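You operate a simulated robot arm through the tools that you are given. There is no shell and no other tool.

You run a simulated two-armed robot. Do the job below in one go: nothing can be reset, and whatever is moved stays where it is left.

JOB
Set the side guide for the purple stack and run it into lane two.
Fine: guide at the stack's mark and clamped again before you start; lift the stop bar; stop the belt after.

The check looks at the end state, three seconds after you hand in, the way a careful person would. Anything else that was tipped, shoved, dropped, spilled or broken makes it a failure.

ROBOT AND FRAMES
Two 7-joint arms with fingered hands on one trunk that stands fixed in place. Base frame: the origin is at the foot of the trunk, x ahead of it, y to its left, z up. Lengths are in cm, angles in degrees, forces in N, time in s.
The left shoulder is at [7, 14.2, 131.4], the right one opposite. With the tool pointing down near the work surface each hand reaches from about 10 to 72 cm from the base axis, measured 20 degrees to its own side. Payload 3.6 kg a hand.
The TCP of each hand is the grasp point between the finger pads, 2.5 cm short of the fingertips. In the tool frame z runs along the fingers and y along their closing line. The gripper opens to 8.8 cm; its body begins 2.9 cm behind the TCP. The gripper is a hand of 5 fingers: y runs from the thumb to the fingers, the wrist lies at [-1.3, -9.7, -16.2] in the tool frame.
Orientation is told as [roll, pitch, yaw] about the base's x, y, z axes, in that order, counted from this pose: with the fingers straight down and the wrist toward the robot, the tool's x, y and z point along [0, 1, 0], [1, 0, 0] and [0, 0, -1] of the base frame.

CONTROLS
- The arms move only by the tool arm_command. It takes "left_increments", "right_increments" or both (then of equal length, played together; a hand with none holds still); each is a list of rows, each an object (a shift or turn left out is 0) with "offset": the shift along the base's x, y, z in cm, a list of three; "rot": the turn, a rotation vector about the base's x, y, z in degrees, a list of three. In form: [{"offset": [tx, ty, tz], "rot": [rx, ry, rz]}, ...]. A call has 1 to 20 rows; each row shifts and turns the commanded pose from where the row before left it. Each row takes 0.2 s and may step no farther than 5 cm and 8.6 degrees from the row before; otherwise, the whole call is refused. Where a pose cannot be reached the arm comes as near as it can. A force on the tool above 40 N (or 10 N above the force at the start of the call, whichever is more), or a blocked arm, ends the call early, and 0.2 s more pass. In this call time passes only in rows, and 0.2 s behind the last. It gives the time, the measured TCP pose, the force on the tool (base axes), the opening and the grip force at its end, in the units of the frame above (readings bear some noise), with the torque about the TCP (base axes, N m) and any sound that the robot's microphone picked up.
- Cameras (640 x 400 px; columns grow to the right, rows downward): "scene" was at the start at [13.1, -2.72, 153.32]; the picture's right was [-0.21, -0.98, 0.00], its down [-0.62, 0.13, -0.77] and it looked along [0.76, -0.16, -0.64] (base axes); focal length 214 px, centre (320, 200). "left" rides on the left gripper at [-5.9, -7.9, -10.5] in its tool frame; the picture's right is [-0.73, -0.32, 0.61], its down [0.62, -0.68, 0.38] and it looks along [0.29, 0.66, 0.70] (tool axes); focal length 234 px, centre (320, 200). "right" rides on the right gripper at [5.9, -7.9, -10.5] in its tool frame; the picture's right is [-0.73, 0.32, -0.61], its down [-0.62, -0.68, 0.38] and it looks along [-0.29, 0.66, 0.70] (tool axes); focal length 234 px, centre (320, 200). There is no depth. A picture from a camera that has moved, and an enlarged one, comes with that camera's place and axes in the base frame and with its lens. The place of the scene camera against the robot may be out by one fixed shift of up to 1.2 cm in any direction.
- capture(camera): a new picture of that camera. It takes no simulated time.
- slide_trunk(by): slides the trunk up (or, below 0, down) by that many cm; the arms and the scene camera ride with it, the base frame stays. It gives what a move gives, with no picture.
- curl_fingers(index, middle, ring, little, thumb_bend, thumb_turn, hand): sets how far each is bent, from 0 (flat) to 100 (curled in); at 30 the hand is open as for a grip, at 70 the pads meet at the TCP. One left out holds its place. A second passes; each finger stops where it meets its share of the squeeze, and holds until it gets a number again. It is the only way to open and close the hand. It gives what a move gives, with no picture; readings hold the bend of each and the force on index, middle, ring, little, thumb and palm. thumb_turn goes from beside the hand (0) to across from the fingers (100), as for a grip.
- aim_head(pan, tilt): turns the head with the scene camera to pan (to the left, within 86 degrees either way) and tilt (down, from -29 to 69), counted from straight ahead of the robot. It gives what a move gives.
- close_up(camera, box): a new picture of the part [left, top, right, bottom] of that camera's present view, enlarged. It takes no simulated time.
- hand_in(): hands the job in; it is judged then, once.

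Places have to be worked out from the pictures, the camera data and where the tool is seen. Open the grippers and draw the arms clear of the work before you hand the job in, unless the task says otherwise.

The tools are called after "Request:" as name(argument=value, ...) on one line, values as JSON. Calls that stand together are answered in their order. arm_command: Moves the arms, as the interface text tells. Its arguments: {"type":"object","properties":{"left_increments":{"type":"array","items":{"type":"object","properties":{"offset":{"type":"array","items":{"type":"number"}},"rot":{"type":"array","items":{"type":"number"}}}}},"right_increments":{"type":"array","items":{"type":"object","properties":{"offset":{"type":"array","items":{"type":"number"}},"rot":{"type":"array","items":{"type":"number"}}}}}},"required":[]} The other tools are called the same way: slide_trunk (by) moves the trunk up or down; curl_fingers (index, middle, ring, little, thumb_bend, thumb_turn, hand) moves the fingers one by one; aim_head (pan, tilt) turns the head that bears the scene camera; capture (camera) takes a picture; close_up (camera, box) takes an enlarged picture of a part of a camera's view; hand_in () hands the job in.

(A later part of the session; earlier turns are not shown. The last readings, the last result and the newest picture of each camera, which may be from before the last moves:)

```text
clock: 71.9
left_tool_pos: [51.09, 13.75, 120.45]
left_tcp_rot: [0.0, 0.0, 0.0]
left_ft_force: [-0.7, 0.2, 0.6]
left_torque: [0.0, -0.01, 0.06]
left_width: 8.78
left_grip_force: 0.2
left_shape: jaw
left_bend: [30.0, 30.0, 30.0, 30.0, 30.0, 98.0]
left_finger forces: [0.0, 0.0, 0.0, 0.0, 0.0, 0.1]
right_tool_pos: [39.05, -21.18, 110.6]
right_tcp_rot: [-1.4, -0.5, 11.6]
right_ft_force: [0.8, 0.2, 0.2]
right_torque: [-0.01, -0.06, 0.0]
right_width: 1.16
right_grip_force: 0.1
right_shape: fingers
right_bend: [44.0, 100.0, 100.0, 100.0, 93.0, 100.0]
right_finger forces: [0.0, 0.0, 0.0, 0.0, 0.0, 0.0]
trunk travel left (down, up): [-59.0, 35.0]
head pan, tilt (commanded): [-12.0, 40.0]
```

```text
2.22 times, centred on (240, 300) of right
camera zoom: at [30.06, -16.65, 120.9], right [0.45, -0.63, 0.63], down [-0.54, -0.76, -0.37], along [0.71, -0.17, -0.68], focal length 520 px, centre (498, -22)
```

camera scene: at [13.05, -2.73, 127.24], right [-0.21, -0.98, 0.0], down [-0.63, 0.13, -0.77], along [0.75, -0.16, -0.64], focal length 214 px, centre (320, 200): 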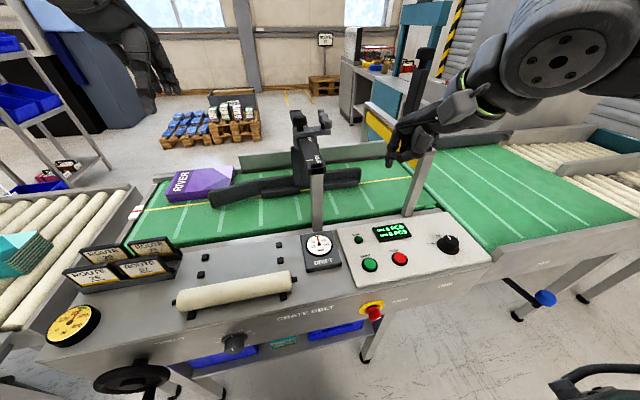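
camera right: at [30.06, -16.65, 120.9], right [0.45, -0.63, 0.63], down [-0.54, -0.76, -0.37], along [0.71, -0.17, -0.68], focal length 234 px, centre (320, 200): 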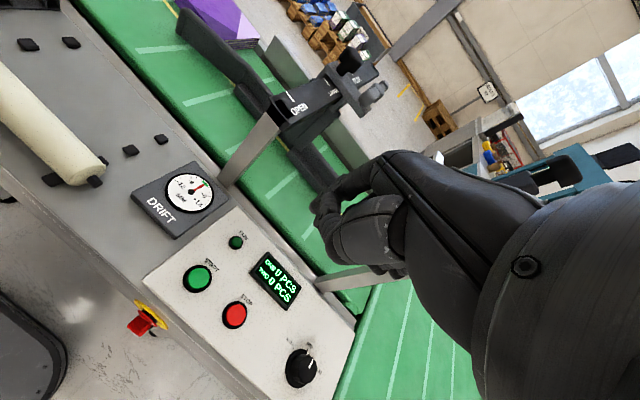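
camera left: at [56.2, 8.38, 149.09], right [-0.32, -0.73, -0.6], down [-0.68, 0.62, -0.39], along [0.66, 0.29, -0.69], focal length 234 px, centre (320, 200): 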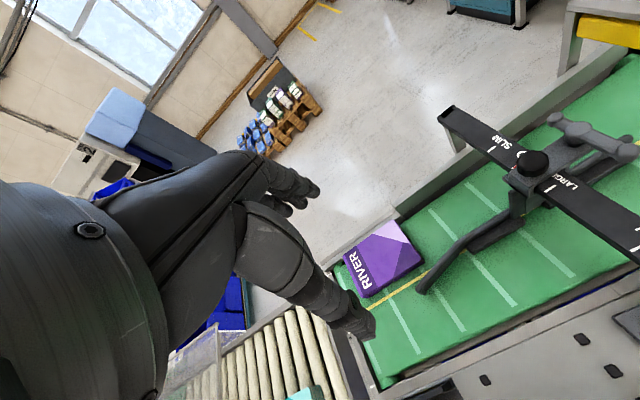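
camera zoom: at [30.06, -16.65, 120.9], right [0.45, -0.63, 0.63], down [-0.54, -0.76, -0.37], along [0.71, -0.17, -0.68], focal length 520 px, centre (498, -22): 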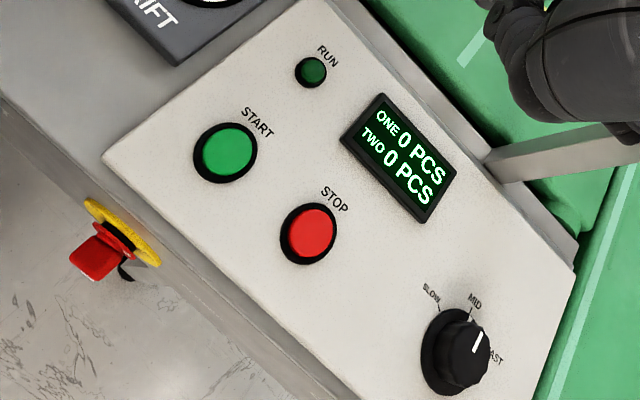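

The index is half blocked by the curled thumb. I make a two-finger pinch instead (index and thumb at 68, the rest curled) so that the tips point straight down 2.5 cm below the TCP.

Request:
curl_fingers(hand="right", index=40, thumb_bend=40)

Request:
curl_fingers(hand="right", index=67, thumb_bend=67)

Request:
close_up(camera="right", box=[260, 120, 460, 280])

Request:
close_up(camera="scene", box=[360, 60, 520, 200])

```text
clock: 72.9
left_tool_pos: [51.02, 13.65, 120.5]
left_tcp_rot: [0.0, -0.1, -0.1]
left_ft_force: [0.0, 0.3, -0.3]
left_torque: [0.02, -0.01, 0.01]
left_width: 8.77
left_grip_force: 0.1
left_shape: jaw
left_bend: [30.0, 30.0, 30.0, 30.0, 30.0, 98.0]
left_finger forces: [0.0, 0.1, 0.0, 0.0, 0.1, 0.1]
right_tool_pos: [39.09, -21.24, 110.51]
right_tcp_rot: [-1.4, -0.5, 11.6]
right_ft_force: [-0.4, -0.6, 0.3]
right_torque: [0.02, 0.0, 0.0]
right_width: 6.31
right_grip_force: 0.0
right_shape: fingers
right_bend: [40.0, 100.0, 100.0, 100.0, 40.0, 97.0]
right_finger forces: [0.1, 0.1, 0.0, 0.1, 0.0, 0.0]
trunk travel left (down, up): [-59.0, 35.0]
head pan, tilt (commanded): [-12.0, 40.0]
```

```text
clock: 73.9
left_tool_pos: [51.03, 13.66, 120.38]
left_tcp_rot: [0.0, 0.0, 0.0]
left_ft_force: [-0.1, 0.0, 0.7]
left_torque: [0.01, -0.01, 0.03]
left_width: 8.77
left_grip_force: 0.1
left_shape: jaw
left_bend: [30.0, 30.0, 30.0, 30.0, 30.0, 98.0]
left_finger forces: [0.0, 0.0, 0.0, 0.0, 0.0, 0.0]
right_tool_pos: [39.15, -21.18, 110.69]
right_tcp_rot: [-1.4, -0.5, 11.7]
right_ft_force: [0.0, -0.3, -0.5]
right_torque: [-0.01, 0.01, -0.01]
right_width: 0.54
right_grip_force: 0.1
right_shape: fingers
right_bend: [67.0, 100.0, 100.0, 100.0, 67.0, 100.0]
right_finger forces: [0.0, 0.0, 0.0, 0.1, 0.0, 0.0]
trunk travel left (down, up): [-59.0, 35.0]
head pan, tilt (commanded): [-12.0, 40.0]
```

```text
2.50 times, centred on (360, 200) of right
camera zoom: at [30.07, -16.65, 120.89], right [0.45, -0.63, 0.63], down [-0.54, -0.76, -0.37], along [0.71, -0.17, -0.68], focal length 585 px, centre (220, 200)
```

zoom: 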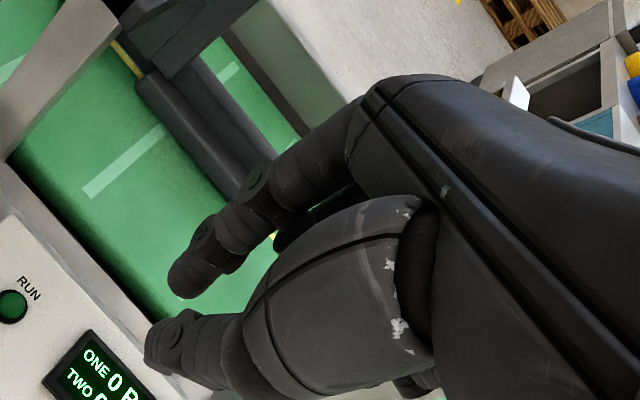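

```text
2.86 times, centred on (440, 130) of scene
camera zoom: at [13.06, -2.73, 127.23], right [-0.21, -0.98, 0.0], down [-0.63, 0.13, -0.77], along [0.75, -0.16, -0.64], focal length 613 px, centre (-23, 400)
```

zoom: 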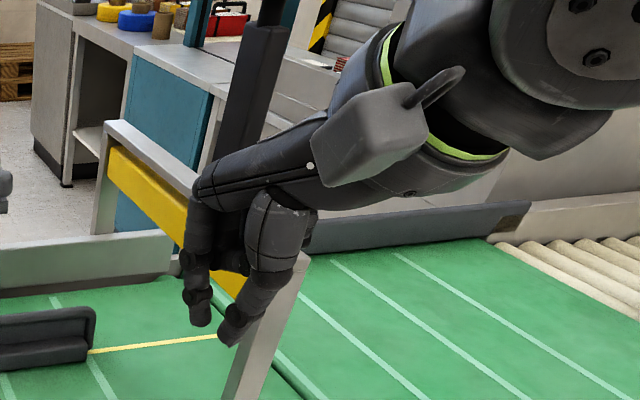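

Index and thumb tips now point down close together (around [38.7,-21.2,108]). I descend 14 cm while shifting toward START and re-measure from close by.

Request:
arm_command(right_increments=[{"offset": [0.3, 0.3, -3.5]}, {"offset": [0.3, 0.3, -3.5]}, {"offset": [0.3, 0.3, -3.5]}, {"offset": [0.3, 0.3, -3.5]}])

Request:
capture(camera="right")

Request:
close_up(camera="scene", box=[320, 160, 480, 300])

```text
clock: 74.9
left_tool_pos: [51.27, 13.68, 120.44]
left_tcp_rot: [0.0, 0.2, 0.0]
left_ft_force: [-0.7, 0.1, 0.0]
left_torque: [-0.02, -0.01, -0.01]
left_width: 8.76
left_grip_force: 0.1
left_shape: jaw
left_bend: [30.0, 30.0, 30.0, 30.0, 30.0, 98.0]
left_finger forces: [0.0, 0.0, 0.0, 0.0, 0.0, 0.1]
right_tool_pos: [40.45, -20.1, 96.43]
right_tcp_rot: [-1.3, -0.4, 11.6]
right_ft_force: [-0.1, 0.3, -0.2]
right_torque: [0.02, 0.04, 0.01]
right_width: 0.48
right_grip_force: 0.1
right_shape: fingers
right_bend: [67.0, 100.0, 100.0, 100.0, 67.0, 100.0]
right_finger forces: [0.1, 0.1, 0.0, 0.1, 0.1, 0.0]
trunk travel left (down, up): [-59.0, 35.0]
head pan, tilt (commanded): [-12.0, 40.0]
```

```text
taken
camera right: at [31.39, -15.55, 106.8], right [0.46, -0.63, 0.63], down [-0.54, -0.76, -0.37], along [0.71, -0.17, -0.68], focal length 234 px, centre (320, 200)
```

right: 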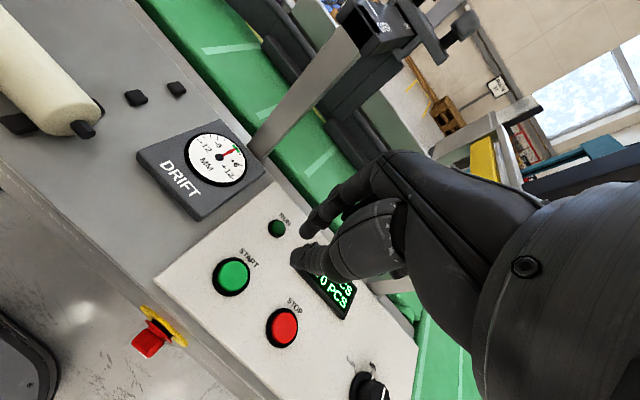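

```text
2.86 times, centred on (400, 230) of scene
camera zoom: at [13.17, -2.74, 127.22], right [-0.21, -0.98, 0.0], down [-0.63, 0.13, -0.77], along [0.75, -0.16, -0.64], focal length 613 px, centre (91, 114)
```

zoom: 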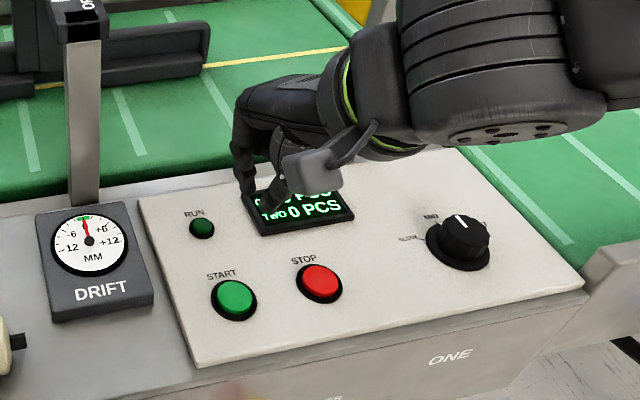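

START measures [40.4,-19.85,81.5], STOP [40.2,-27.9,81.5], and the tips are right above START. Before starting I check that the stack will pass the left end of the far wall without catching.

Request:
close_up(camera="scene", box=[130, 130, 290, 240])

Request:
close_up(camera="scene", box=[200, 140, 280, 200])

Request:
capture(camera="left")

```text
3.64 times, centred on (210, 185) of scene
camera zoom: at [13.17, -2.74, 127.22], right [-0.21, -0.98, 0.0], down [-0.63, 0.13, -0.77], along [0.75, -0.16, -0.64], focal length 780 px, centre (720, 254)
```

zoom: 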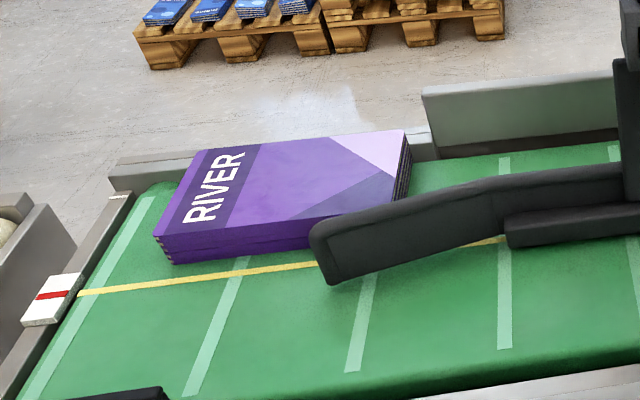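

```text
6.67 times, centred on (240, 170) of scene
camera zoom: at [13.17, -2.74, 127.22], right [-0.21, -0.98, 0.0], down [-0.63, 0.13, -0.77], along [0.75, -0.16, -0.64], focal length 1430 px, centre (853, 400)
```

zoom: 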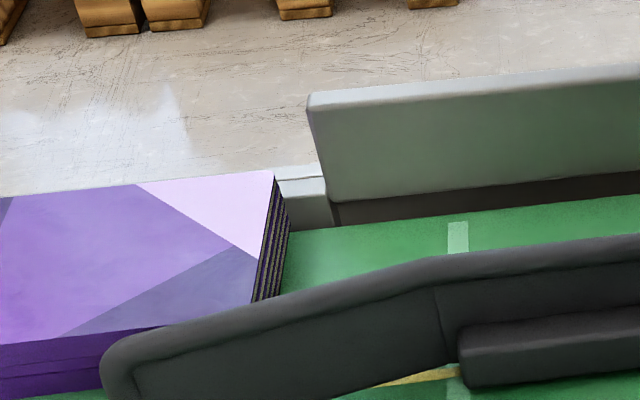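

```text
taken
camera left: at [43.25, 7.78, 130.85], right [-0.32, -0.73, -0.61], down [-0.68, 0.62, -0.38], along [0.66, 0.29, -0.7], focal length 234 px, centre (320, 200)
```

left: 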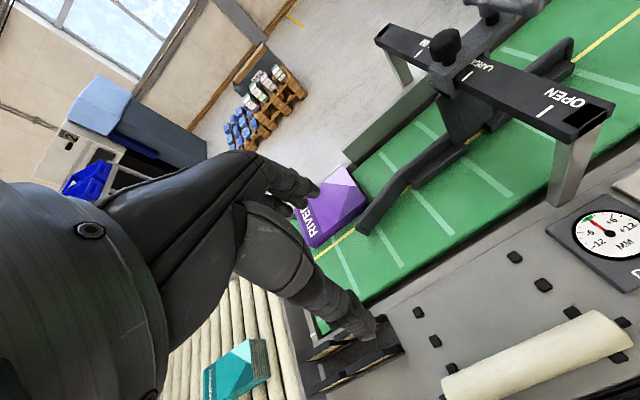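

I look closer at the stack's leading far corner and the wall's left end, from both cameras.

Request:
close_up(camera="left", box=[300, 130, 400, 230])

Request:
close_up(camera="left", box=[325, 145, 375, 195])

Request:
close_up(camera="scene", box=[225, 150, 265, 180])

```text
4.00 times, centred on (350, 180) of left
camera zoom: at [43.25, 7.78, 130.85], right [-0.32, -0.73, -0.61], down [-0.68, 0.62, -0.38], along [0.66, 0.29, -0.7], focal length 937 px, centre (200, 280)
```

zoom: 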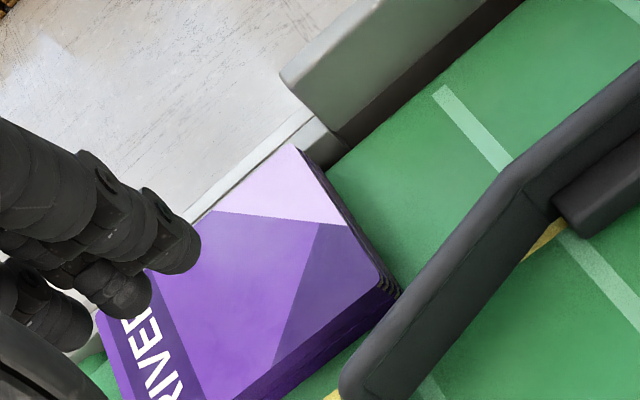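

```text
8.00 times, centred on (350, 170) of left
camera zoom: at [43.25, 7.78, 130.85], right [-0.32, -0.73, -0.61], down [-0.68, 0.62, -0.38], along [0.66, 0.29, -0.7], focal length 1873 px, centre (80, 440)
```

zoom: 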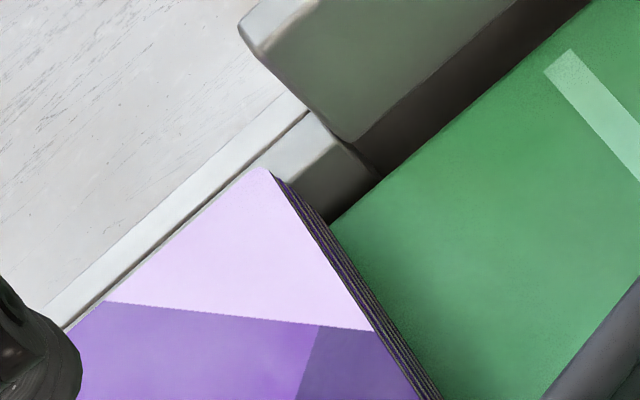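

```text
13.33 times, centred on (245, 165) of scene
camera zoom: at [13.17, -2.74, 127.22], right [-0.21, -0.98, 0.0], down [-0.63, 0.13, -0.77], along [0.75, -0.16, -0.64], focal length 2860 px, centre (1320, 667)
```

zoom: 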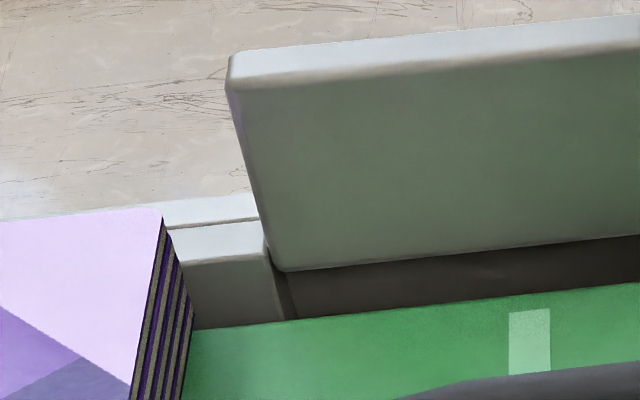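

The wall's inner face stands about 1.5–2 cm beyond the stack's far edge, so the stack will pass. I descend toward START, stopping just above the button.

Request:
arm_command(right_increments=[{"offset": [0, 0, -3.3]}, {"offset": [0, 0, -3.3]}, {"offset": [0, 0, -3]}])

Request:
capture(camera="right")

Request:
close_up(camera="scene", box=[330, 200, 450, 300])

```text
clock: 75.7
left_tool_pos: [51.06, 13.64, 120.42]
left_tcp_rot: [0.0, 0.1, 0.0]
left_ft_force: [-0.5, 0.7, 0.1]
left_torque: [0.01, 0.04, -0.02]
left_width: 8.77
left_grip_force: 0.0
left_shape: jaw
left_bend: [30.0, 30.0, 30.0, 30.0, 30.0, 98.0]
left_finger forces: [0.1, 0.0, 0.0, 0.0, 0.0, 0.1]
right_tool_pos: [40.47, -20.05, 86.91]
right_tcp_rot: [-1.5, -0.6, 11.6]
right_ft_force: [0.1, 0.3, 0.3]
right_torque: [-0.02, 0.01, 0.0]
right_width: 0.51
right_grip_force: 0.1
right_shape: fingers
right_bend: [67.0, 100.0, 100.0, 100.0, 67.0, 100.0]
right_finger forces: [0.0, 0.0, 0.0, 0.0, 0.0, 0.0]
trunk travel left (down, up): [-59.0, 35.0]
head pan, tilt (commanded): [-12.0, 40.0]
```

```text
taken
camera right: at [31.39, -15.51, 97.22], right [0.45, -0.63, 0.63], down [-0.54, -0.76, -0.37], along [0.71, -0.17, -0.68], focal length 234 px, centre (320, 200)
```

right: 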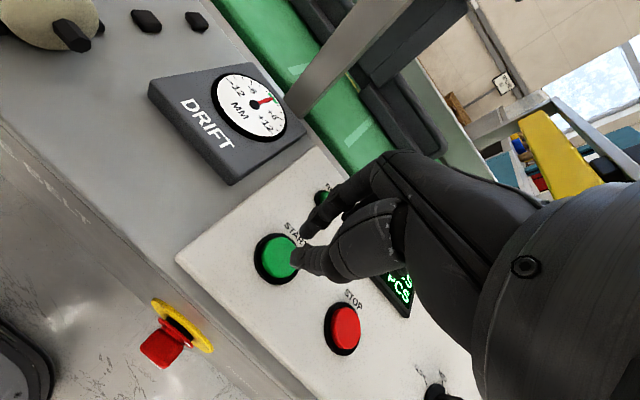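

```text
4.00 times, centred on (390, 250) of scene
camera zoom: at [13.1, -2.76, 127.23], right [-0.21, -0.98, 0.0], down [-0.63, 0.13, -0.77], along [0.75, -0.16, -0.64], focal length 858 px, centre (40, 0)
```

zoom: 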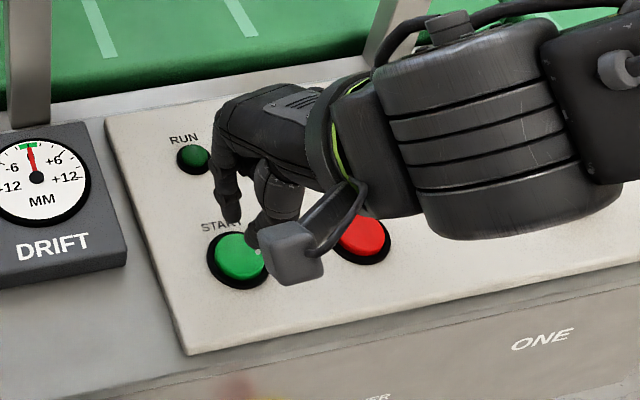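

The tips hover about 3.5–4 cm over START, centred on it. I lower in fine steps until the button gives.

Request:
arm_command(right_increments=[{"offset": [0.1, -0.05, -1.2]}, {"offset": [0.1, -0.05, -1.0]}, {"offset": [0, 0, -0.6]}])

Request:
capture(camera="right")

```text
clock: 76.5
left_tool_pos: [50.71, 13.75, 120.52]
left_tcp_rot: [0.0, -0.1, 0.0]
left_ft_force: [1.2, 0.3, 0.0]
left_torque: [0.03, -0.02, 0.03]
left_width: 8.75
left_grip_force: 0.0
left_shape: jaw
left_bend: [30.0, 30.0, 30.0, 30.0, 30.0, 98.0]
left_finger forces: [0.1, 0.1, 0.1, 0.0, 0.0, 0.1]
right_tool_pos: [40.53, -20.04, 84.25]
right_tcp_rot: [-1.5, -0.7, 11.6]
right_ft_force: [1.2, -0.5, 12.9]
right_torque: [0.03, 0.04, -0.01]
right_width: 0.5
right_grip_force: 6.5
right_shape: fingers
right_bend: [67.0, 100.0, 100.0, 100.0, 68.0, 100.0]
right_finger forces: [4.9, 0.0, 0.1, 0.0, 8.4, 0.1]
trunk travel left (down, up): [-59.0, 35.0]
head pan, tilt (commanded): [-12.0, 40.0]
heard: click
```

```text
taken
camera right: at [31.34, -15.49, 94.6], right [0.45, -0.63, 0.63], down [-0.54, -0.76, -0.38], along [0.71, -0.17, -0.68], focal length 234 px, centre (320, 200)
```

right: 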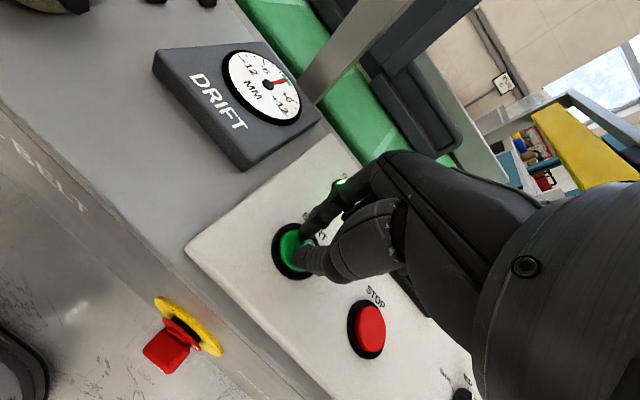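

Click heard and the RUN lamp is lit: the belt runs. I lift off START and move to hover above STOP while watching the stack.

Request:
arm_command(right_increments=[{"offset": [0, 0, 2.5]}, {"offset": [0, -4.1, 1]}])

Request:
capture(camera="scene")

```text
clock: 77.1
left_tool_pos: [50.82, 13.38, 120.53]
left_tcp_rot: [0.1, -0.1, 0.0]
left_ft_force: [-0.6, -1.4, -0.1]
left_torque: [0.01, -0.01, 0.02]
left_width: 8.77
left_grip_force: 0.1
left_shape: jaw
left_bend: [30.0, 30.0, 30.0, 30.0, 30.0, 98.0]
left_finger forces: [0.1, 0.0, 0.1, 0.1, 0.0, 0.0]
right_tool_pos: [40.46, -24.5, 87.75]
right_tcp_rot: [-1.3, -0.6, 11.6]
right_ft_force: [-1.4, 0.7, 0.0]
right_torque: [0.05, 0.01, 0.01]
right_width: 0.43
right_grip_force: 0.1
right_shape: fingers
right_bend: [67.0, 100.0, 100.0, 100.0, 67.0, 100.0]
right_finger forces: [0.0, 0.0, 0.0, 0.1, 0.0, 0.0]
trunk travel left (down, up): [-59.0, 35.0]
head pan, tilt (commanded): [-12.0, 40.0]
```

```text
taken
camera scene: at [12.86, -2.98, 127.25], right [-0.21, -0.98, 0.0], down [-0.63, 0.14, -0.77], along [0.75, -0.16, -0.64], focal length 214 px, centre (320, 200)
```

scene: 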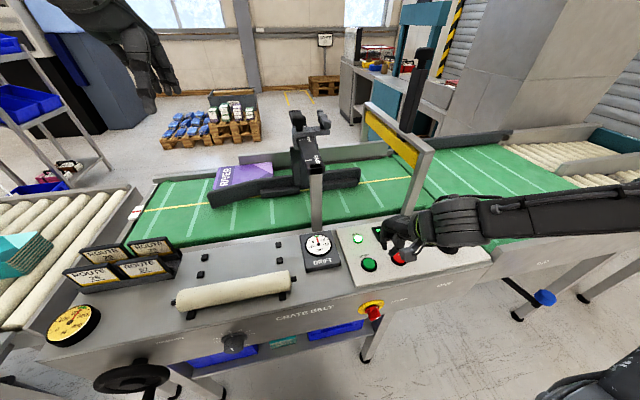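

The stack is moving along the guide. I settle above STOP and turn the head to the right to follow it.

Request:
arm_command(right_increments=[{"offset": [0, -3.9, 0]}])

Request:
aim_head(pan=-35, tilt=35)

Request:
capture(camera="scene")

Request:
capture(camera="right")

```text
clock: 77.5
left_tool_pos: [50.9, 13.35, 120.48]
left_tcp_rot: [0.3, -0.2, -0.1]
left_ft_force: [-0.7, 0.0, -0.7]
left_torque: [0.02, -0.02, 0.05]
left_width: 8.78
left_grip_force: 0.0
left_shape: jaw
left_bend: [30.0, 30.0, 30.0, 30.0, 30.0, 98.0]
left_finger forces: [0.0, 0.1, 0.1, 0.1, 0.1, 0.1]
right_tool_pos: [40.56, -28.26, 87.91]
right_tcp_rot: [-1.3, -0.5, 11.6]
right_ft_force: [0.7, 0.8, 0.0]
right_torque: [0.02, 0.01, -0.03]
right_width: 0.45
right_grip_force: 0.1
right_shape: fingers
right_bend: [67.0, 100.0, 100.0, 100.0, 67.0, 100.0]
right_finger forces: [0.0, 0.0, 0.0, 0.0, 0.1, 0.0]
trunk travel left (down, up): [-59.0, 35.0]
head pan, tilt (commanded): [-12.0, 40.0]
```

```text
clock: 78.4
left_tool_pos: [50.99, 13.63, 120.44]
left_tcp_rot: [0.1, 0.1, 0.0]
left_ft_force: [-0.3, -0.4, 0.3]
left_torque: [-0.01, 0.01, 0.02]
left_width: 8.77
left_grip_force: 0.1
left_shape: jaw
left_bend: [30.0, 30.0, 30.0, 30.0, 30.0, 98.0]
left_finger forces: [0.1, 0.0, 0.0, 0.0, 0.0, 0.1]
right_tool_pos: [40.61, -28.13, 87.78]
right_tcp_rot: [-1.4, -0.5, 11.6]
right_ft_force: [0.1, 0.1, -1.0]
right_torque: [0.02, 0.02, 0.01]
right_width: 0.46
right_grip_force: 0.1
right_shape: fingers
right_bend: [67.0, 100.0, 100.0, 100.0, 67.0, 100.0]
right_finger forces: [0.0, 0.0, 0.0, 0.0, 0.1, 0.0]
trunk travel left (down, up): [-59.0, 35.0]
head pan, tilt (commanded): [-35.0, 35.0]
```

```text
taken
camera scene: at [11.98, -5.99, 127.99], right [-0.57, -0.82, 0.0], down [-0.47, 0.33, -0.82], along [0.67, -0.47, -0.57], focal length 214 px, centre (320, 200)
```

scene: 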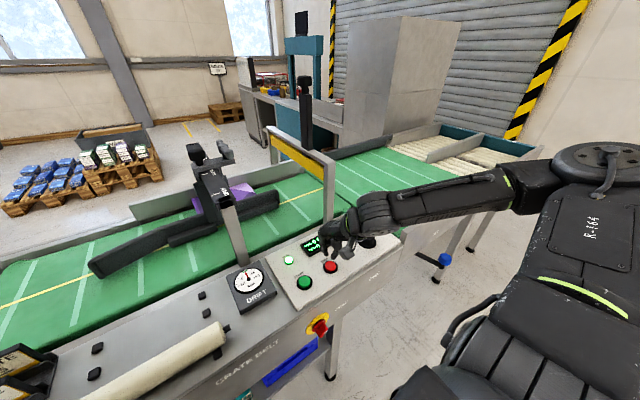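

```text
taken
camera right: at [31.5, -23.51, 98.06], right [0.45, -0.63, 0.63], down [-0.54, -0.76, -0.37], along [0.71, -0.17, -0.68], focal length 234 px, centre (320, 200)
```

right: 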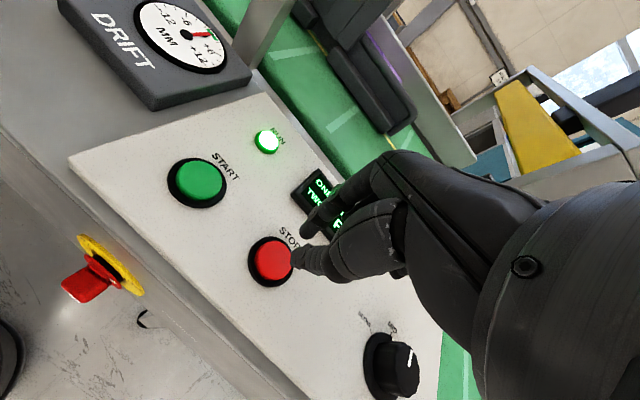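

The tips hover over STOP with the same alignment as before over START. The stack passes under the guide rail; I wait in short steps and follow it.

Request:
arm_command(right_increments=[{"offset": [0, 0, 0]}, {"offset": [0, 0, 0]}, {"offset": [0, 0, 0]}, {"offset": [0, 0, 0]}, {"offset": [0, 0, 0]}])

Request:
capture(camera="scene")

Request:
close_up(camera="right", box=[90, 0, 350, 200])

```text
clock: 79.6
left_tool_pos: [50.93, 13.62, 120.4]
left_tcp_rot: [0.0, 0.0, 0.0]
left_ft_force: [-0.2, -0.4, -0.3]
left_torque: [-0.01, -0.01, -0.02]
left_width: 8.79
left_grip_force: 0.0
left_shape: jaw
left_bend: [30.0, 30.0, 30.0, 30.0, 30.0, 98.0]
left_finger forces: [0.1, 0.0, 0.1, 0.1, 0.0, 0.0]
right_tool_pos: [40.58, -28.08, 87.71]
right_tcp_rot: [-1.3, -0.6, 11.6]
right_ft_force: [0.3, 0.4, -1.4]
right_torque: [0.03, -0.02, 0.01]
right_width: 0.48
right_grip_force: 0.0
right_shape: fingers
right_bend: [67.0, 100.0, 100.0, 100.0, 67.0, 100.0]
right_finger forces: [0.0, 0.0, 0.1, 0.0, 0.0, 0.0]
trunk travel left (down, up): [-59.0, 35.0]
head pan, tilt (commanded): [-35.0, 35.0]
```

```text
taken
camera scene: at [11.96, -6.02, 127.99], right [-0.57, -0.82, 0.0], down [-0.47, 0.33, -0.82], along [0.67, -0.47, -0.57], focal length 214 px, centre (320, 200)
```

scene: 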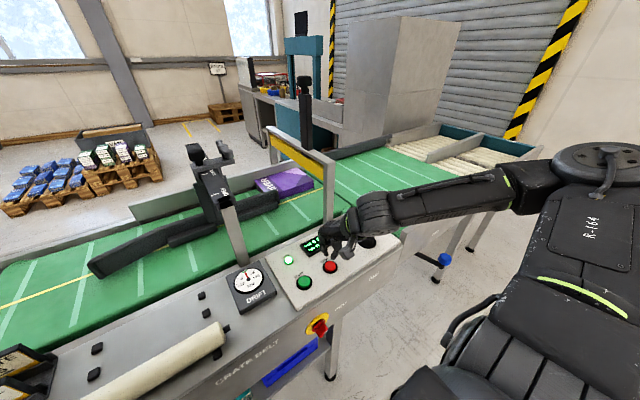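

```text
2.00 times, centred on (220, 100) of right
camera zoom: at [31.49, -23.55, 98.06], right [0.45, -0.63, 0.63], down [-0.54, -0.76, -0.37], along [0.71, -0.17, -0.68], focal length 468 px, centre (520, 400)
```

zoom: 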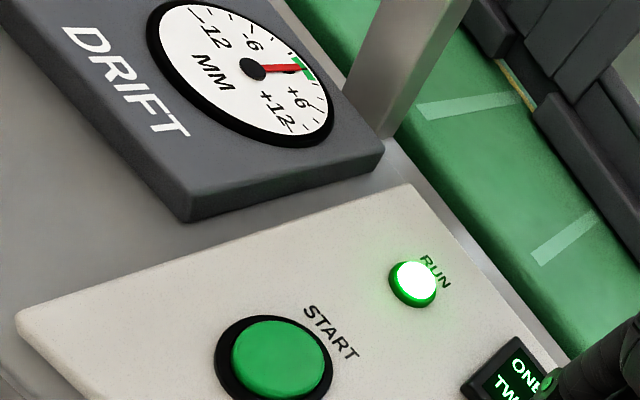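

The stack comes out of the guide nicely and approaches the raised bar. I keep waiting in steps of about 1 s.

Request:
arm_command(right_increments=[{"offset": [0, 0, 0]}, {"offset": [0, 0, 0]}, {"offset": [0, 0, 0]}, {"offset": [0, 0, 0]}, {"offset": [0, 0, 0]}])

Request:
capture(camera="scene")

Request:
arm_command(right_increments=[{"offset": [0, 0, 0]}, {"offset": [0, 0, 0]}, {"offset": [0, 0, 0]}, {"offset": [0, 0, 0]}])

Request:
capture(camera="scene")

```text
clock: 80.8
left_tool_pos: [51.02, 13.66, 120.43]
left_tcp_rot: [0.0, 0.0, -0.1]
left_ft_force: [-0.2, -0.4, 0.0]
left_torque: [0.03, 0.03, 0.04]
left_width: 8.76
left_grip_force: 0.1
left_shape: jaw
left_bend: [30.0, 30.0, 30.0, 30.0, 30.0, 98.0]
left_finger forces: [0.0, 0.0, 0.0, 0.0, 0.0, 0.0]
right_tool_pos: [40.53, -28.07, 87.76]
right_tcp_rot: [-1.4, -0.5, 11.6]
right_ft_force: [-0.5, -0.6, -0.1]
right_torque: [0.04, 0.02, 0.0]
right_width: 0.46
right_grip_force: 0.1
right_shape: fingers
right_bend: [67.0, 100.0, 100.0, 100.0, 67.0, 100.0]
right_finger forces: [0.0, 0.0, 0.1, 0.0, 0.1, 0.0]
trunk travel left (down, up): [-59.0, 35.0]
head pan, tilt (commanded): [-35.0, 35.0]
```

```text
taken
camera scene: at [11.96, -6.02, 127.99], right [-0.57, -0.82, 0.0], down [-0.47, 0.33, -0.82], along [0.67, -0.47, -0.57], focal length 214 px, centre (320, 200)
```

scene: 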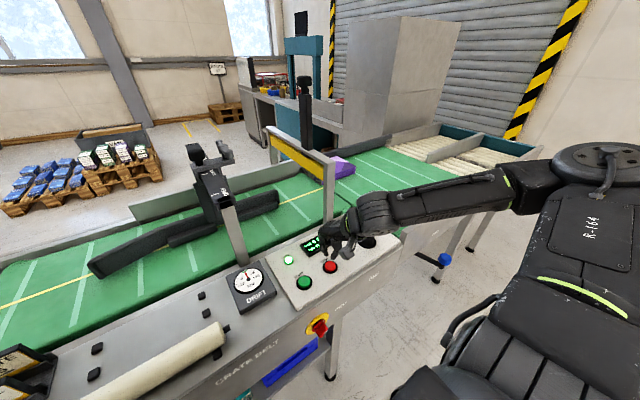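

```text
clock: 81.8
left_tool_pos: [51.02, 13.66, 120.48]
left_tcp_rot: [-0.1, -0.1, 0.0]
left_ft_force: [-0.2, -0.6, 1.2]
left_torque: [-0.04, -0.01, 0.04]
left_width: 8.76
left_grip_force: 0.0
left_shape: jaw
left_bend: [30.0, 30.0, 30.0, 30.0, 30.0, 98.0]
left_finger forces: [0.0, 0.1, 0.0, 0.1, 0.0, 0.0]
right_tool_pos: [40.57, -28.09, 87.76]
right_tcp_rot: [-1.4, -0.6, 11.7]
right_ft_force: [0.9, 0.0, 0.4]
right_torque: [0.04, 0.0, -0.02]
right_width: 0.45
right_grip_force: 0.0
right_shape: fingers
right_bend: [67.0, 100.0, 100.0, 100.0, 67.0, 100.0]
right_finger forces: [0.1, 0.1, 0.0, 0.2, 0.0, 0.0]
trunk travel left (down, up): [-59.0, 35.0]
head pan, tilt (commanded): [-35.0, 35.0]
```

```text
taken
camera scene: at [11.96, -6.02, 127.99], right [-0.57, -0.82, 0.0], down [-0.47, 0.33, -0.82], along [0.67, -0.47, -0.57], focal length 214 px, centre (320, 200)
```

scene: 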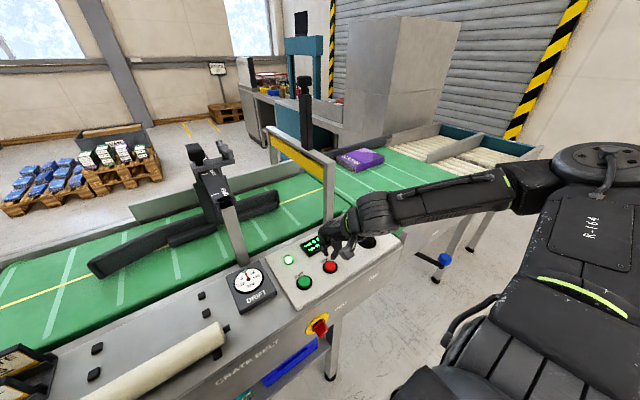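

It has passed the bar and rides on the second belt toward the lanes. I wait on.

Request:
arm_command(right_increments=[{"offset": [0, 0, 0]}, {"offset": [0, 0, 0]}, {"offset": [0, 0, 0]}, {"offset": [0, 0, 0]}])

Request:
close_up(camera="scene", box=[300, 110, 560, 220])

Request:
arm_command(right_increments=[{"offset": [0, 0, 0]}, {"offset": [0, 0, 0]}, {"offset": [0, 0, 0]}, {"offset": [0, 0, 0]}])

Request:
close_up(camera="scene", box=[300, 110, 560, 220])

```text
clock: 82.8
left_tool_pos: [50.98, 13.74, 120.55]
left_tcp_rot: [0.0, -0.1, 0.0]
left_ft_force: [-0.9, -0.1, -0.2]
left_torque: [0.02, -0.01, 0.03]
left_width: 8.8
left_grip_force: 0.1
left_shape: jaw
left_bend: [30.0, 30.0, 30.0, 30.0, 30.0, 98.0]
left_finger forces: [0.1, 0.1, 0.1, 0.0, 0.0, 0.0]
right_tool_pos: [40.63, -28.03, 87.72]
right_tcp_rot: [-1.4, -0.5, 11.5]
right_ft_force: [-0.2, 0.3, -0.1]
right_torque: [0.02, -0.03, 0.01]
right_width: 0.44
right_grip_force: 0.0
right_shape: fingers
right_bend: [67.0, 100.0, 100.0, 100.0, 67.0, 100.0]
right_finger forces: [0.0, 0.0, 0.1, 0.0, 0.1, 0.0]
trunk travel left (down, up): [-59.0, 35.0]
head pan, tilt (commanded): [-35.0, 35.0]
```

```text
2.46 times, centred on (430, 165) of scene
camera zoom: at [11.96, -6.02, 127.99], right [-0.57, -0.82, 0.0], down [-0.47, 0.33, -0.82], along [0.67, -0.47, -0.57], focal length 528 px, centre (49, 286)
```

zoom: 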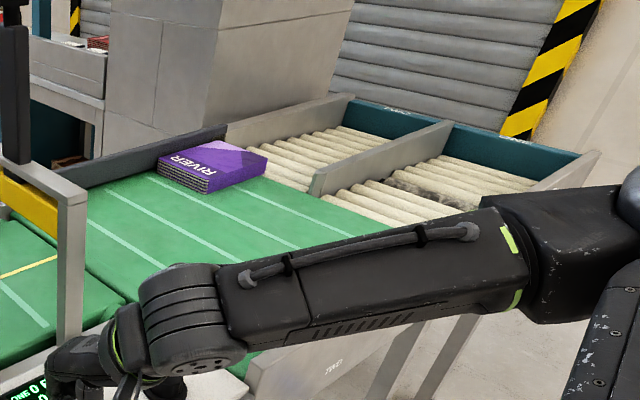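

```text
clock: 83.8
left_tool_pos: [51.0, 13.64, 120.41]
left_tcp_rot: [0.1, 0.0, -0.1]
left_ft_force: [0.3, 0.7, -0.9]
left_torque: [0.0, 0.01, -0.03]
left_width: 8.76
left_grip_force: 0.0
left_shape: jaw
left_bend: [30.0, 30.0, 30.0, 30.0, 30.0, 98.0]
left_finger forces: [0.1, 0.1, 0.0, 0.1, 0.1, 0.0]
right_tool_pos: [40.53, -28.12, 87.91]
right_tcp_rot: [-1.4, -0.4, 11.6]
right_ft_force: [-0.2, 0.0, 0.2]
right_torque: [0.03, -0.03, 0.0]
right_width: 0.46
right_grip_force: 0.1
right_shape: fingers
right_bend: [67.0, 100.0, 100.0, 100.0, 67.0, 100.0]
right_finger forces: [0.1, 0.0, 0.0, 0.1, 0.1, 0.0]
trunk travel left (down, up): [-59.0, 35.0]
head pan, tilt (commanded): [-35.0, 35.0]
```

```text
2.46 times, centred on (430, 165) of scene
camera zoom: at [11.96, -6.02, 127.99], right [-0.57, -0.82, 0.0], down [-0.47, 0.33, -0.82], along [0.67, -0.47, -0.57], focal length 528 px, centre (49, 286)
```

zoom: 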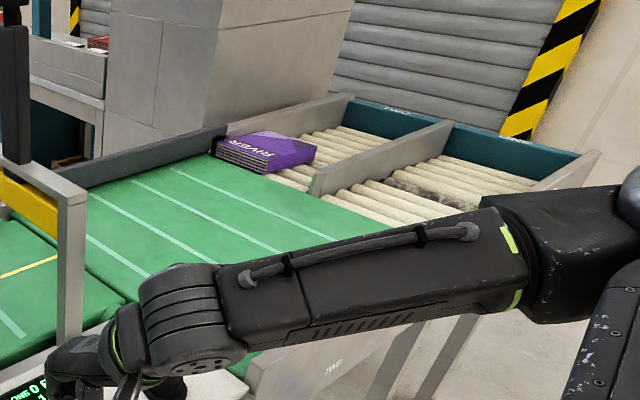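

The stack is entering lane two. I wait until it is fully on the lane's rollers.

Request:
arm_command(right_increments=[{"offset": [0, 0, 0]}, {"offset": [0, 0, 0]}, {"offset": [0, 0, 0]}, {"offset": [0, 0, 0]}])

Request:
close_up(camera="scene", box=[300, 110, 560, 220])

Request:
arm_command(right_increments=[{"offset": [0, 0, 0]}, {"offset": [0, 0, 0]}, {"offset": [0, 0, 0]}])

Request:
close_up(camera="scene", box=[300, 110, 560, 220])

```text
clock: 84.8
left_tool_pos: [50.96, 13.58, 120.38]
left_tcp_rot: [-0.2, 0.0, 0.0]
left_ft_force: [-0.2, -0.7, 0.3]
left_torque: [0.01, 0.02, 0.05]
left_width: 8.76
left_grip_force: 0.1
left_shape: jaw
left_bend: [30.0, 30.0, 30.0, 30.0, 30.0, 98.0]
left_finger forces: [0.0, 0.1, 0.0, 0.0, 0.0, 0.0]
right_tool_pos: [40.54, -28.06, 87.8]
right_tcp_rot: [-1.4, -0.5, 11.5]
right_ft_force: [-0.2, 0.0, -0.4]
right_torque: [0.03, 0.0, 0.05]
right_width: 0.45
right_grip_force: 0.0
right_shape: fingers
right_bend: [67.0, 100.0, 100.0, 100.0, 67.0, 100.0]
right_finger forces: [0.0, 0.0, 0.1, 0.0, 0.1, 0.0]
trunk travel left (down, up): [-59.0, 35.0]
head pan, tilt (commanded): [-35.0, 35.0]
```

```text
2.46 times, centred on (430, 165) of scene
camera zoom: at [11.96, -6.02, 127.99], right [-0.57, -0.82, 0.0], down [-0.47, 0.33, -0.82], along [0.67, -0.47, -0.57], focal length 528 px, centre (49, 286)
```

zoom: 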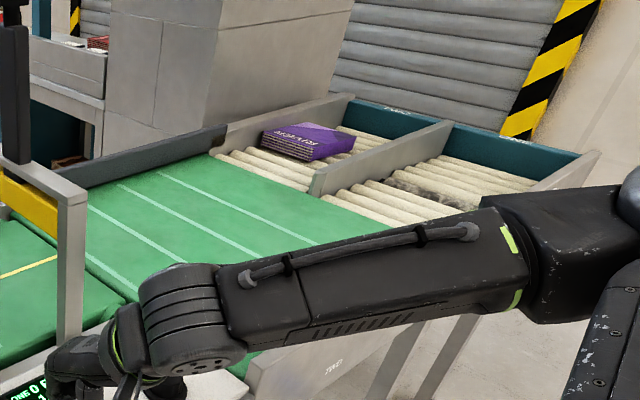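

```text
clock: 85.6
left_tool_pos: [51.15, 13.65, 120.48]
left_tcp_rot: [0.1, 0.0, 0.0]
left_ft_force: [0.0, 0.1, -0.4]
left_torque: [0.0, 0.0, 0.03]
left_width: 8.75
left_grip_force: 0.0
left_shape: jaw
left_bend: [30.0, 30.0, 30.0, 30.0, 30.0, 98.0]
left_finger forces: [0.1, 0.0, 0.0, 0.0, 0.0, 0.0]
right_tool_pos: [40.5, -28.07, 87.79]
right_tcp_rot: [-1.5, -0.5, 11.6]
right_ft_force: [-1.1, -0.4, 0.1]
right_torque: [0.01, 0.03, 0.01]
right_width: 0.44
right_grip_force: 0.1
right_shape: fingers
right_bend: [67.0, 100.0, 100.0, 100.0, 67.0, 100.0]
right_finger forces: [0.1, 0.0, 0.0, 0.1, 0.0, 0.1]
trunk travel left (down, up): [-59.0, 35.0]
head pan, tilt (commanded): [-35.0, 35.0]
```

```text
2.46 times, centred on (430, 165) of scene
camera zoom: at [11.96, -6.02, 127.99], right [-0.57, -0.82, 0.0], down [-0.47, 0.33, -0.82], along [0.67, -0.47, -0.57], focal length 528 px, centre (49, 286)
```

zoom: 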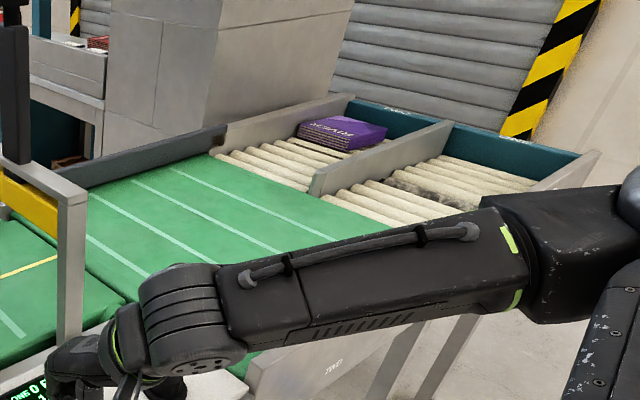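

The stack is wholly in lane two, near the end wall. I press STOP now.

Request:
arm_command(right_increments=[{"offset": [0, -0.05, -1.5]}, {"offset": [0, 0, -1.3]}, {"offset": [0, 0, -0.8]}])

Request:
capture(camera="right")

Request:
close_up(camera="scene", box=[300, 110, 560, 220])

```text
clock: 86.4
left_tool_pos: [50.75, 13.83, 120.49]
left_tcp_rot: [0.0, 0.0, 0.0]
left_ft_force: [-0.5, 0.5, -0.5]
left_torque: [-0.03, -0.01, 0.01]
left_width: 8.77
left_grip_force: 0.1
left_shape: jaw
left_bend: [30.0, 30.0, 30.0, 30.0, 30.0, 98.0]
left_finger forces: [0.0, 0.0, 0.0, 0.0, 0.1, 0.0]
right_tool_pos: [40.5, -28.09, 84.35]
right_tcp_rot: [-1.6, -0.7, 11.6]
right_ft_force: [1.1, -1.6, 13.2]
right_torque: [0.02, -0.05, 0.01]
right_width: 0.41
right_grip_force: 6.5
right_shape: fingers
right_bend: [67.0, 100.0, 100.0, 100.0, 68.0, 100.0]
right_finger forces: [6.8, 0.0, 0.0, 0.0, 6.9, 0.0]
trunk travel left (down, up): [-59.0, 35.0]
head pan, tilt (commanded): [-35.0, 35.0]
heard: click
```

```text
taken
camera right: at [31.34, -23.54, 94.59], right [0.45, -0.63, 0.63], down [-0.54, -0.76, -0.37], along [0.71, -0.17, -0.68], focal length 234 px, centre (320, 200)
```

right: 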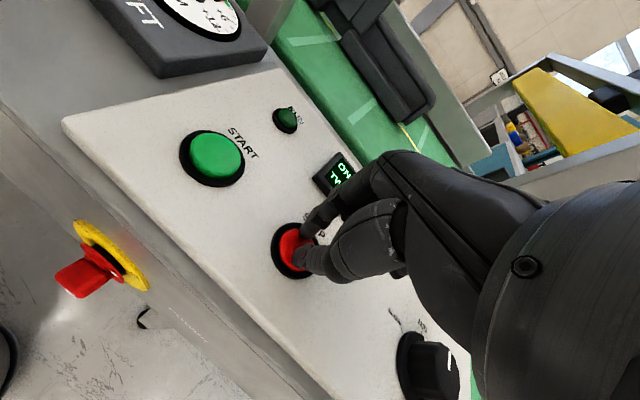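

```text
2.46 times, centred on (430, 165) of scene
camera zoom: at [11.74, -5.9, 128.05], right [-0.57, -0.82, 0.0], down [-0.47, 0.33, -0.82], along [0.67, -0.47, -0.57], focal length 528 px, centre (49, 286)
```

zoom: 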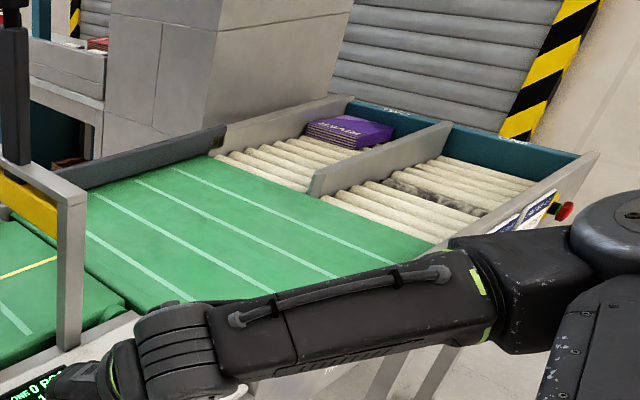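

Click again and the RUN lamp is out. I lift the right hand straight up off the panel and draw it back.

Request:
arm_command(right_increments=[{"offset": [0, 0, 3]}, {"offset": [0, 0, 4]}, {"offset": [-1, 0, 4.5]}, {"offset": [-1, 0, 4.5]}, {"offset": [-2, 0, 4.5]}, {"offset": [-2, -0.5, 4.5]}])

Request:
curl_fingers(hand="right", index=30, middle=30, ring=30, little=30, thumb_bend=30)

Request:
aim_head(pan=-30, tilt=40)

Request:
capture(camera="scene")

Request:
capture(camera="left")

```text
clock: 87.8
left_tool_pos: [50.94, 13.61, 120.47]
left_tcp_rot: [0.0, 0.1, -0.1]
left_ft_force: [-0.2, -0.2, -0.1]
left_torque: [0.0, 0.0, 0.0]
left_width: 8.76
left_grip_force: 0.0
left_shape: jaw
left_bend: [30.0, 30.0, 30.0, 30.0, 30.0, 98.0]
left_finger forces: [0.0, 0.1, 0.0, 0.0, 0.0, 0.0]
right_tool_pos: [34.26, -28.72, 109.34]
right_tcp_rot: [-1.5, -0.5, 11.7]
right_ft_force: [0.2, 0.9, 0.5]
right_torque: [0.01, 0.01, 0.02]
right_width: 0.44
right_grip_force: 0.1
right_shape: fingers
right_bend: [67.0, 100.0, 100.0, 100.0, 67.0, 100.0]
right_finger forces: [0.0, 0.0, 0.0, 0.0, 0.0, 0.0]
trunk travel left (down, up): [-59.0, 35.0]
head pan, tilt (commanded): [-35.0, 35.0]
```

```text
clock: 88.8
left_tool_pos: [50.99, 13.61, 120.37]
left_tcp_rot: [0.0, 0.0, 0.0]
left_ft_force: [0.4, 0.6, 0.4]
left_torque: [-0.01, -0.05, -0.01]
left_width: 8.78
left_grip_force: 0.1
left_shape: jaw
left_bend: [30.0, 30.0, 30.0, 30.0, 30.0, 98.0]
left_finger forces: [0.0, 0.0, 0.0, 0.0, 0.0, 0.0]
right_tool_pos: [34.42, -28.84, 109.18]
right_tcp_rot: [-1.4, -0.5, 11.7]
right_ft_force: [-0.3, -0.1, -0.8]
right_torque: [-0.02, -0.02, 0.01]
right_width: 8.46
right_grip_force: 0.1
right_shape: fingers
right_bend: [30.0, 30.0, 30.0, 30.0, 30.0, 96.0]
right_finger forces: [0.0, 0.0, 0.0, 0.0, 0.0, 0.0]
trunk travel left (down, up): [-59.0, 35.0]
head pan, tilt (commanded): [-35.0, 35.0]
```

```text
clock: 89.5
left_tool_pos: [50.93, 13.74, 120.3]
left_tcp_rot: [0.0, 0.0, -0.1]
left_ft_force: [-0.4, -0.6, -0.2]
left_torque: [0.02, -0.01, 0.03]
left_width: 8.77
left_grip_force: 0.0
left_shape: jaw
left_bend: [30.0, 30.0, 30.0, 30.0, 30.0, 98.0]
left_finger forces: [0.0, 0.1, 0.1, 0.0, 0.0, 0.1]
right_tool_pos: [34.43, -28.73, 109.15]
right_tcp_rot: [-1.4, -0.5, 11.5]
right_ft_force: [-0.4, 0.3, -0.2]
right_torque: [0.0, -0.03, 0.02]
right_width: 8.46
right_grip_force: 0.1
right_shape: fingers
right_bend: [30.0, 30.0, 30.0, 30.0, 30.0, 96.0]
right_finger forces: [0.0, 0.0, 0.0, 0.0, 0.1, 0.0]
trunk travel left (down, up): [-59.0, 35.0]
head pan, tilt (commanded): [-30.0, 40.0]
```

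```text
taken
camera scene: at [12.11, -5.22, 127.24], right [-0.5, -0.87, 0.0], down [-0.56, 0.32, -0.77], along [0.66, -0.38, -0.64], focal length 214 px, centre (320, 200)
```

scene: 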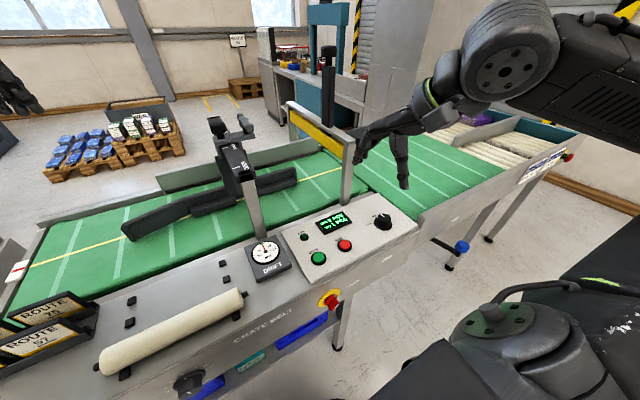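

```text
taken
camera left: at [43.13, 7.79, 130.89], right [-0.32, -0.73, -0.61], down [-0.68, 0.62, -0.38], along [0.66, 0.29, -0.7], focal length 234 px, centre (320, 200)
```

left: 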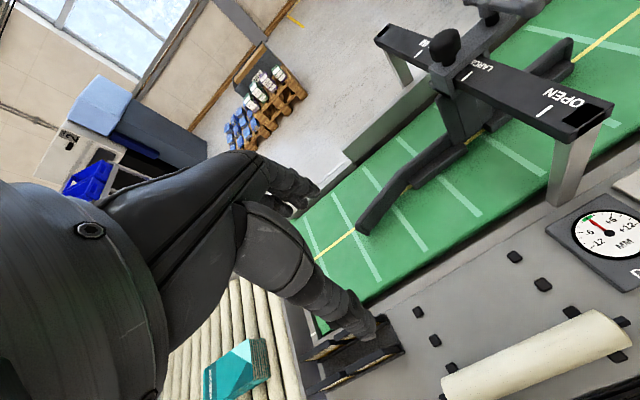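

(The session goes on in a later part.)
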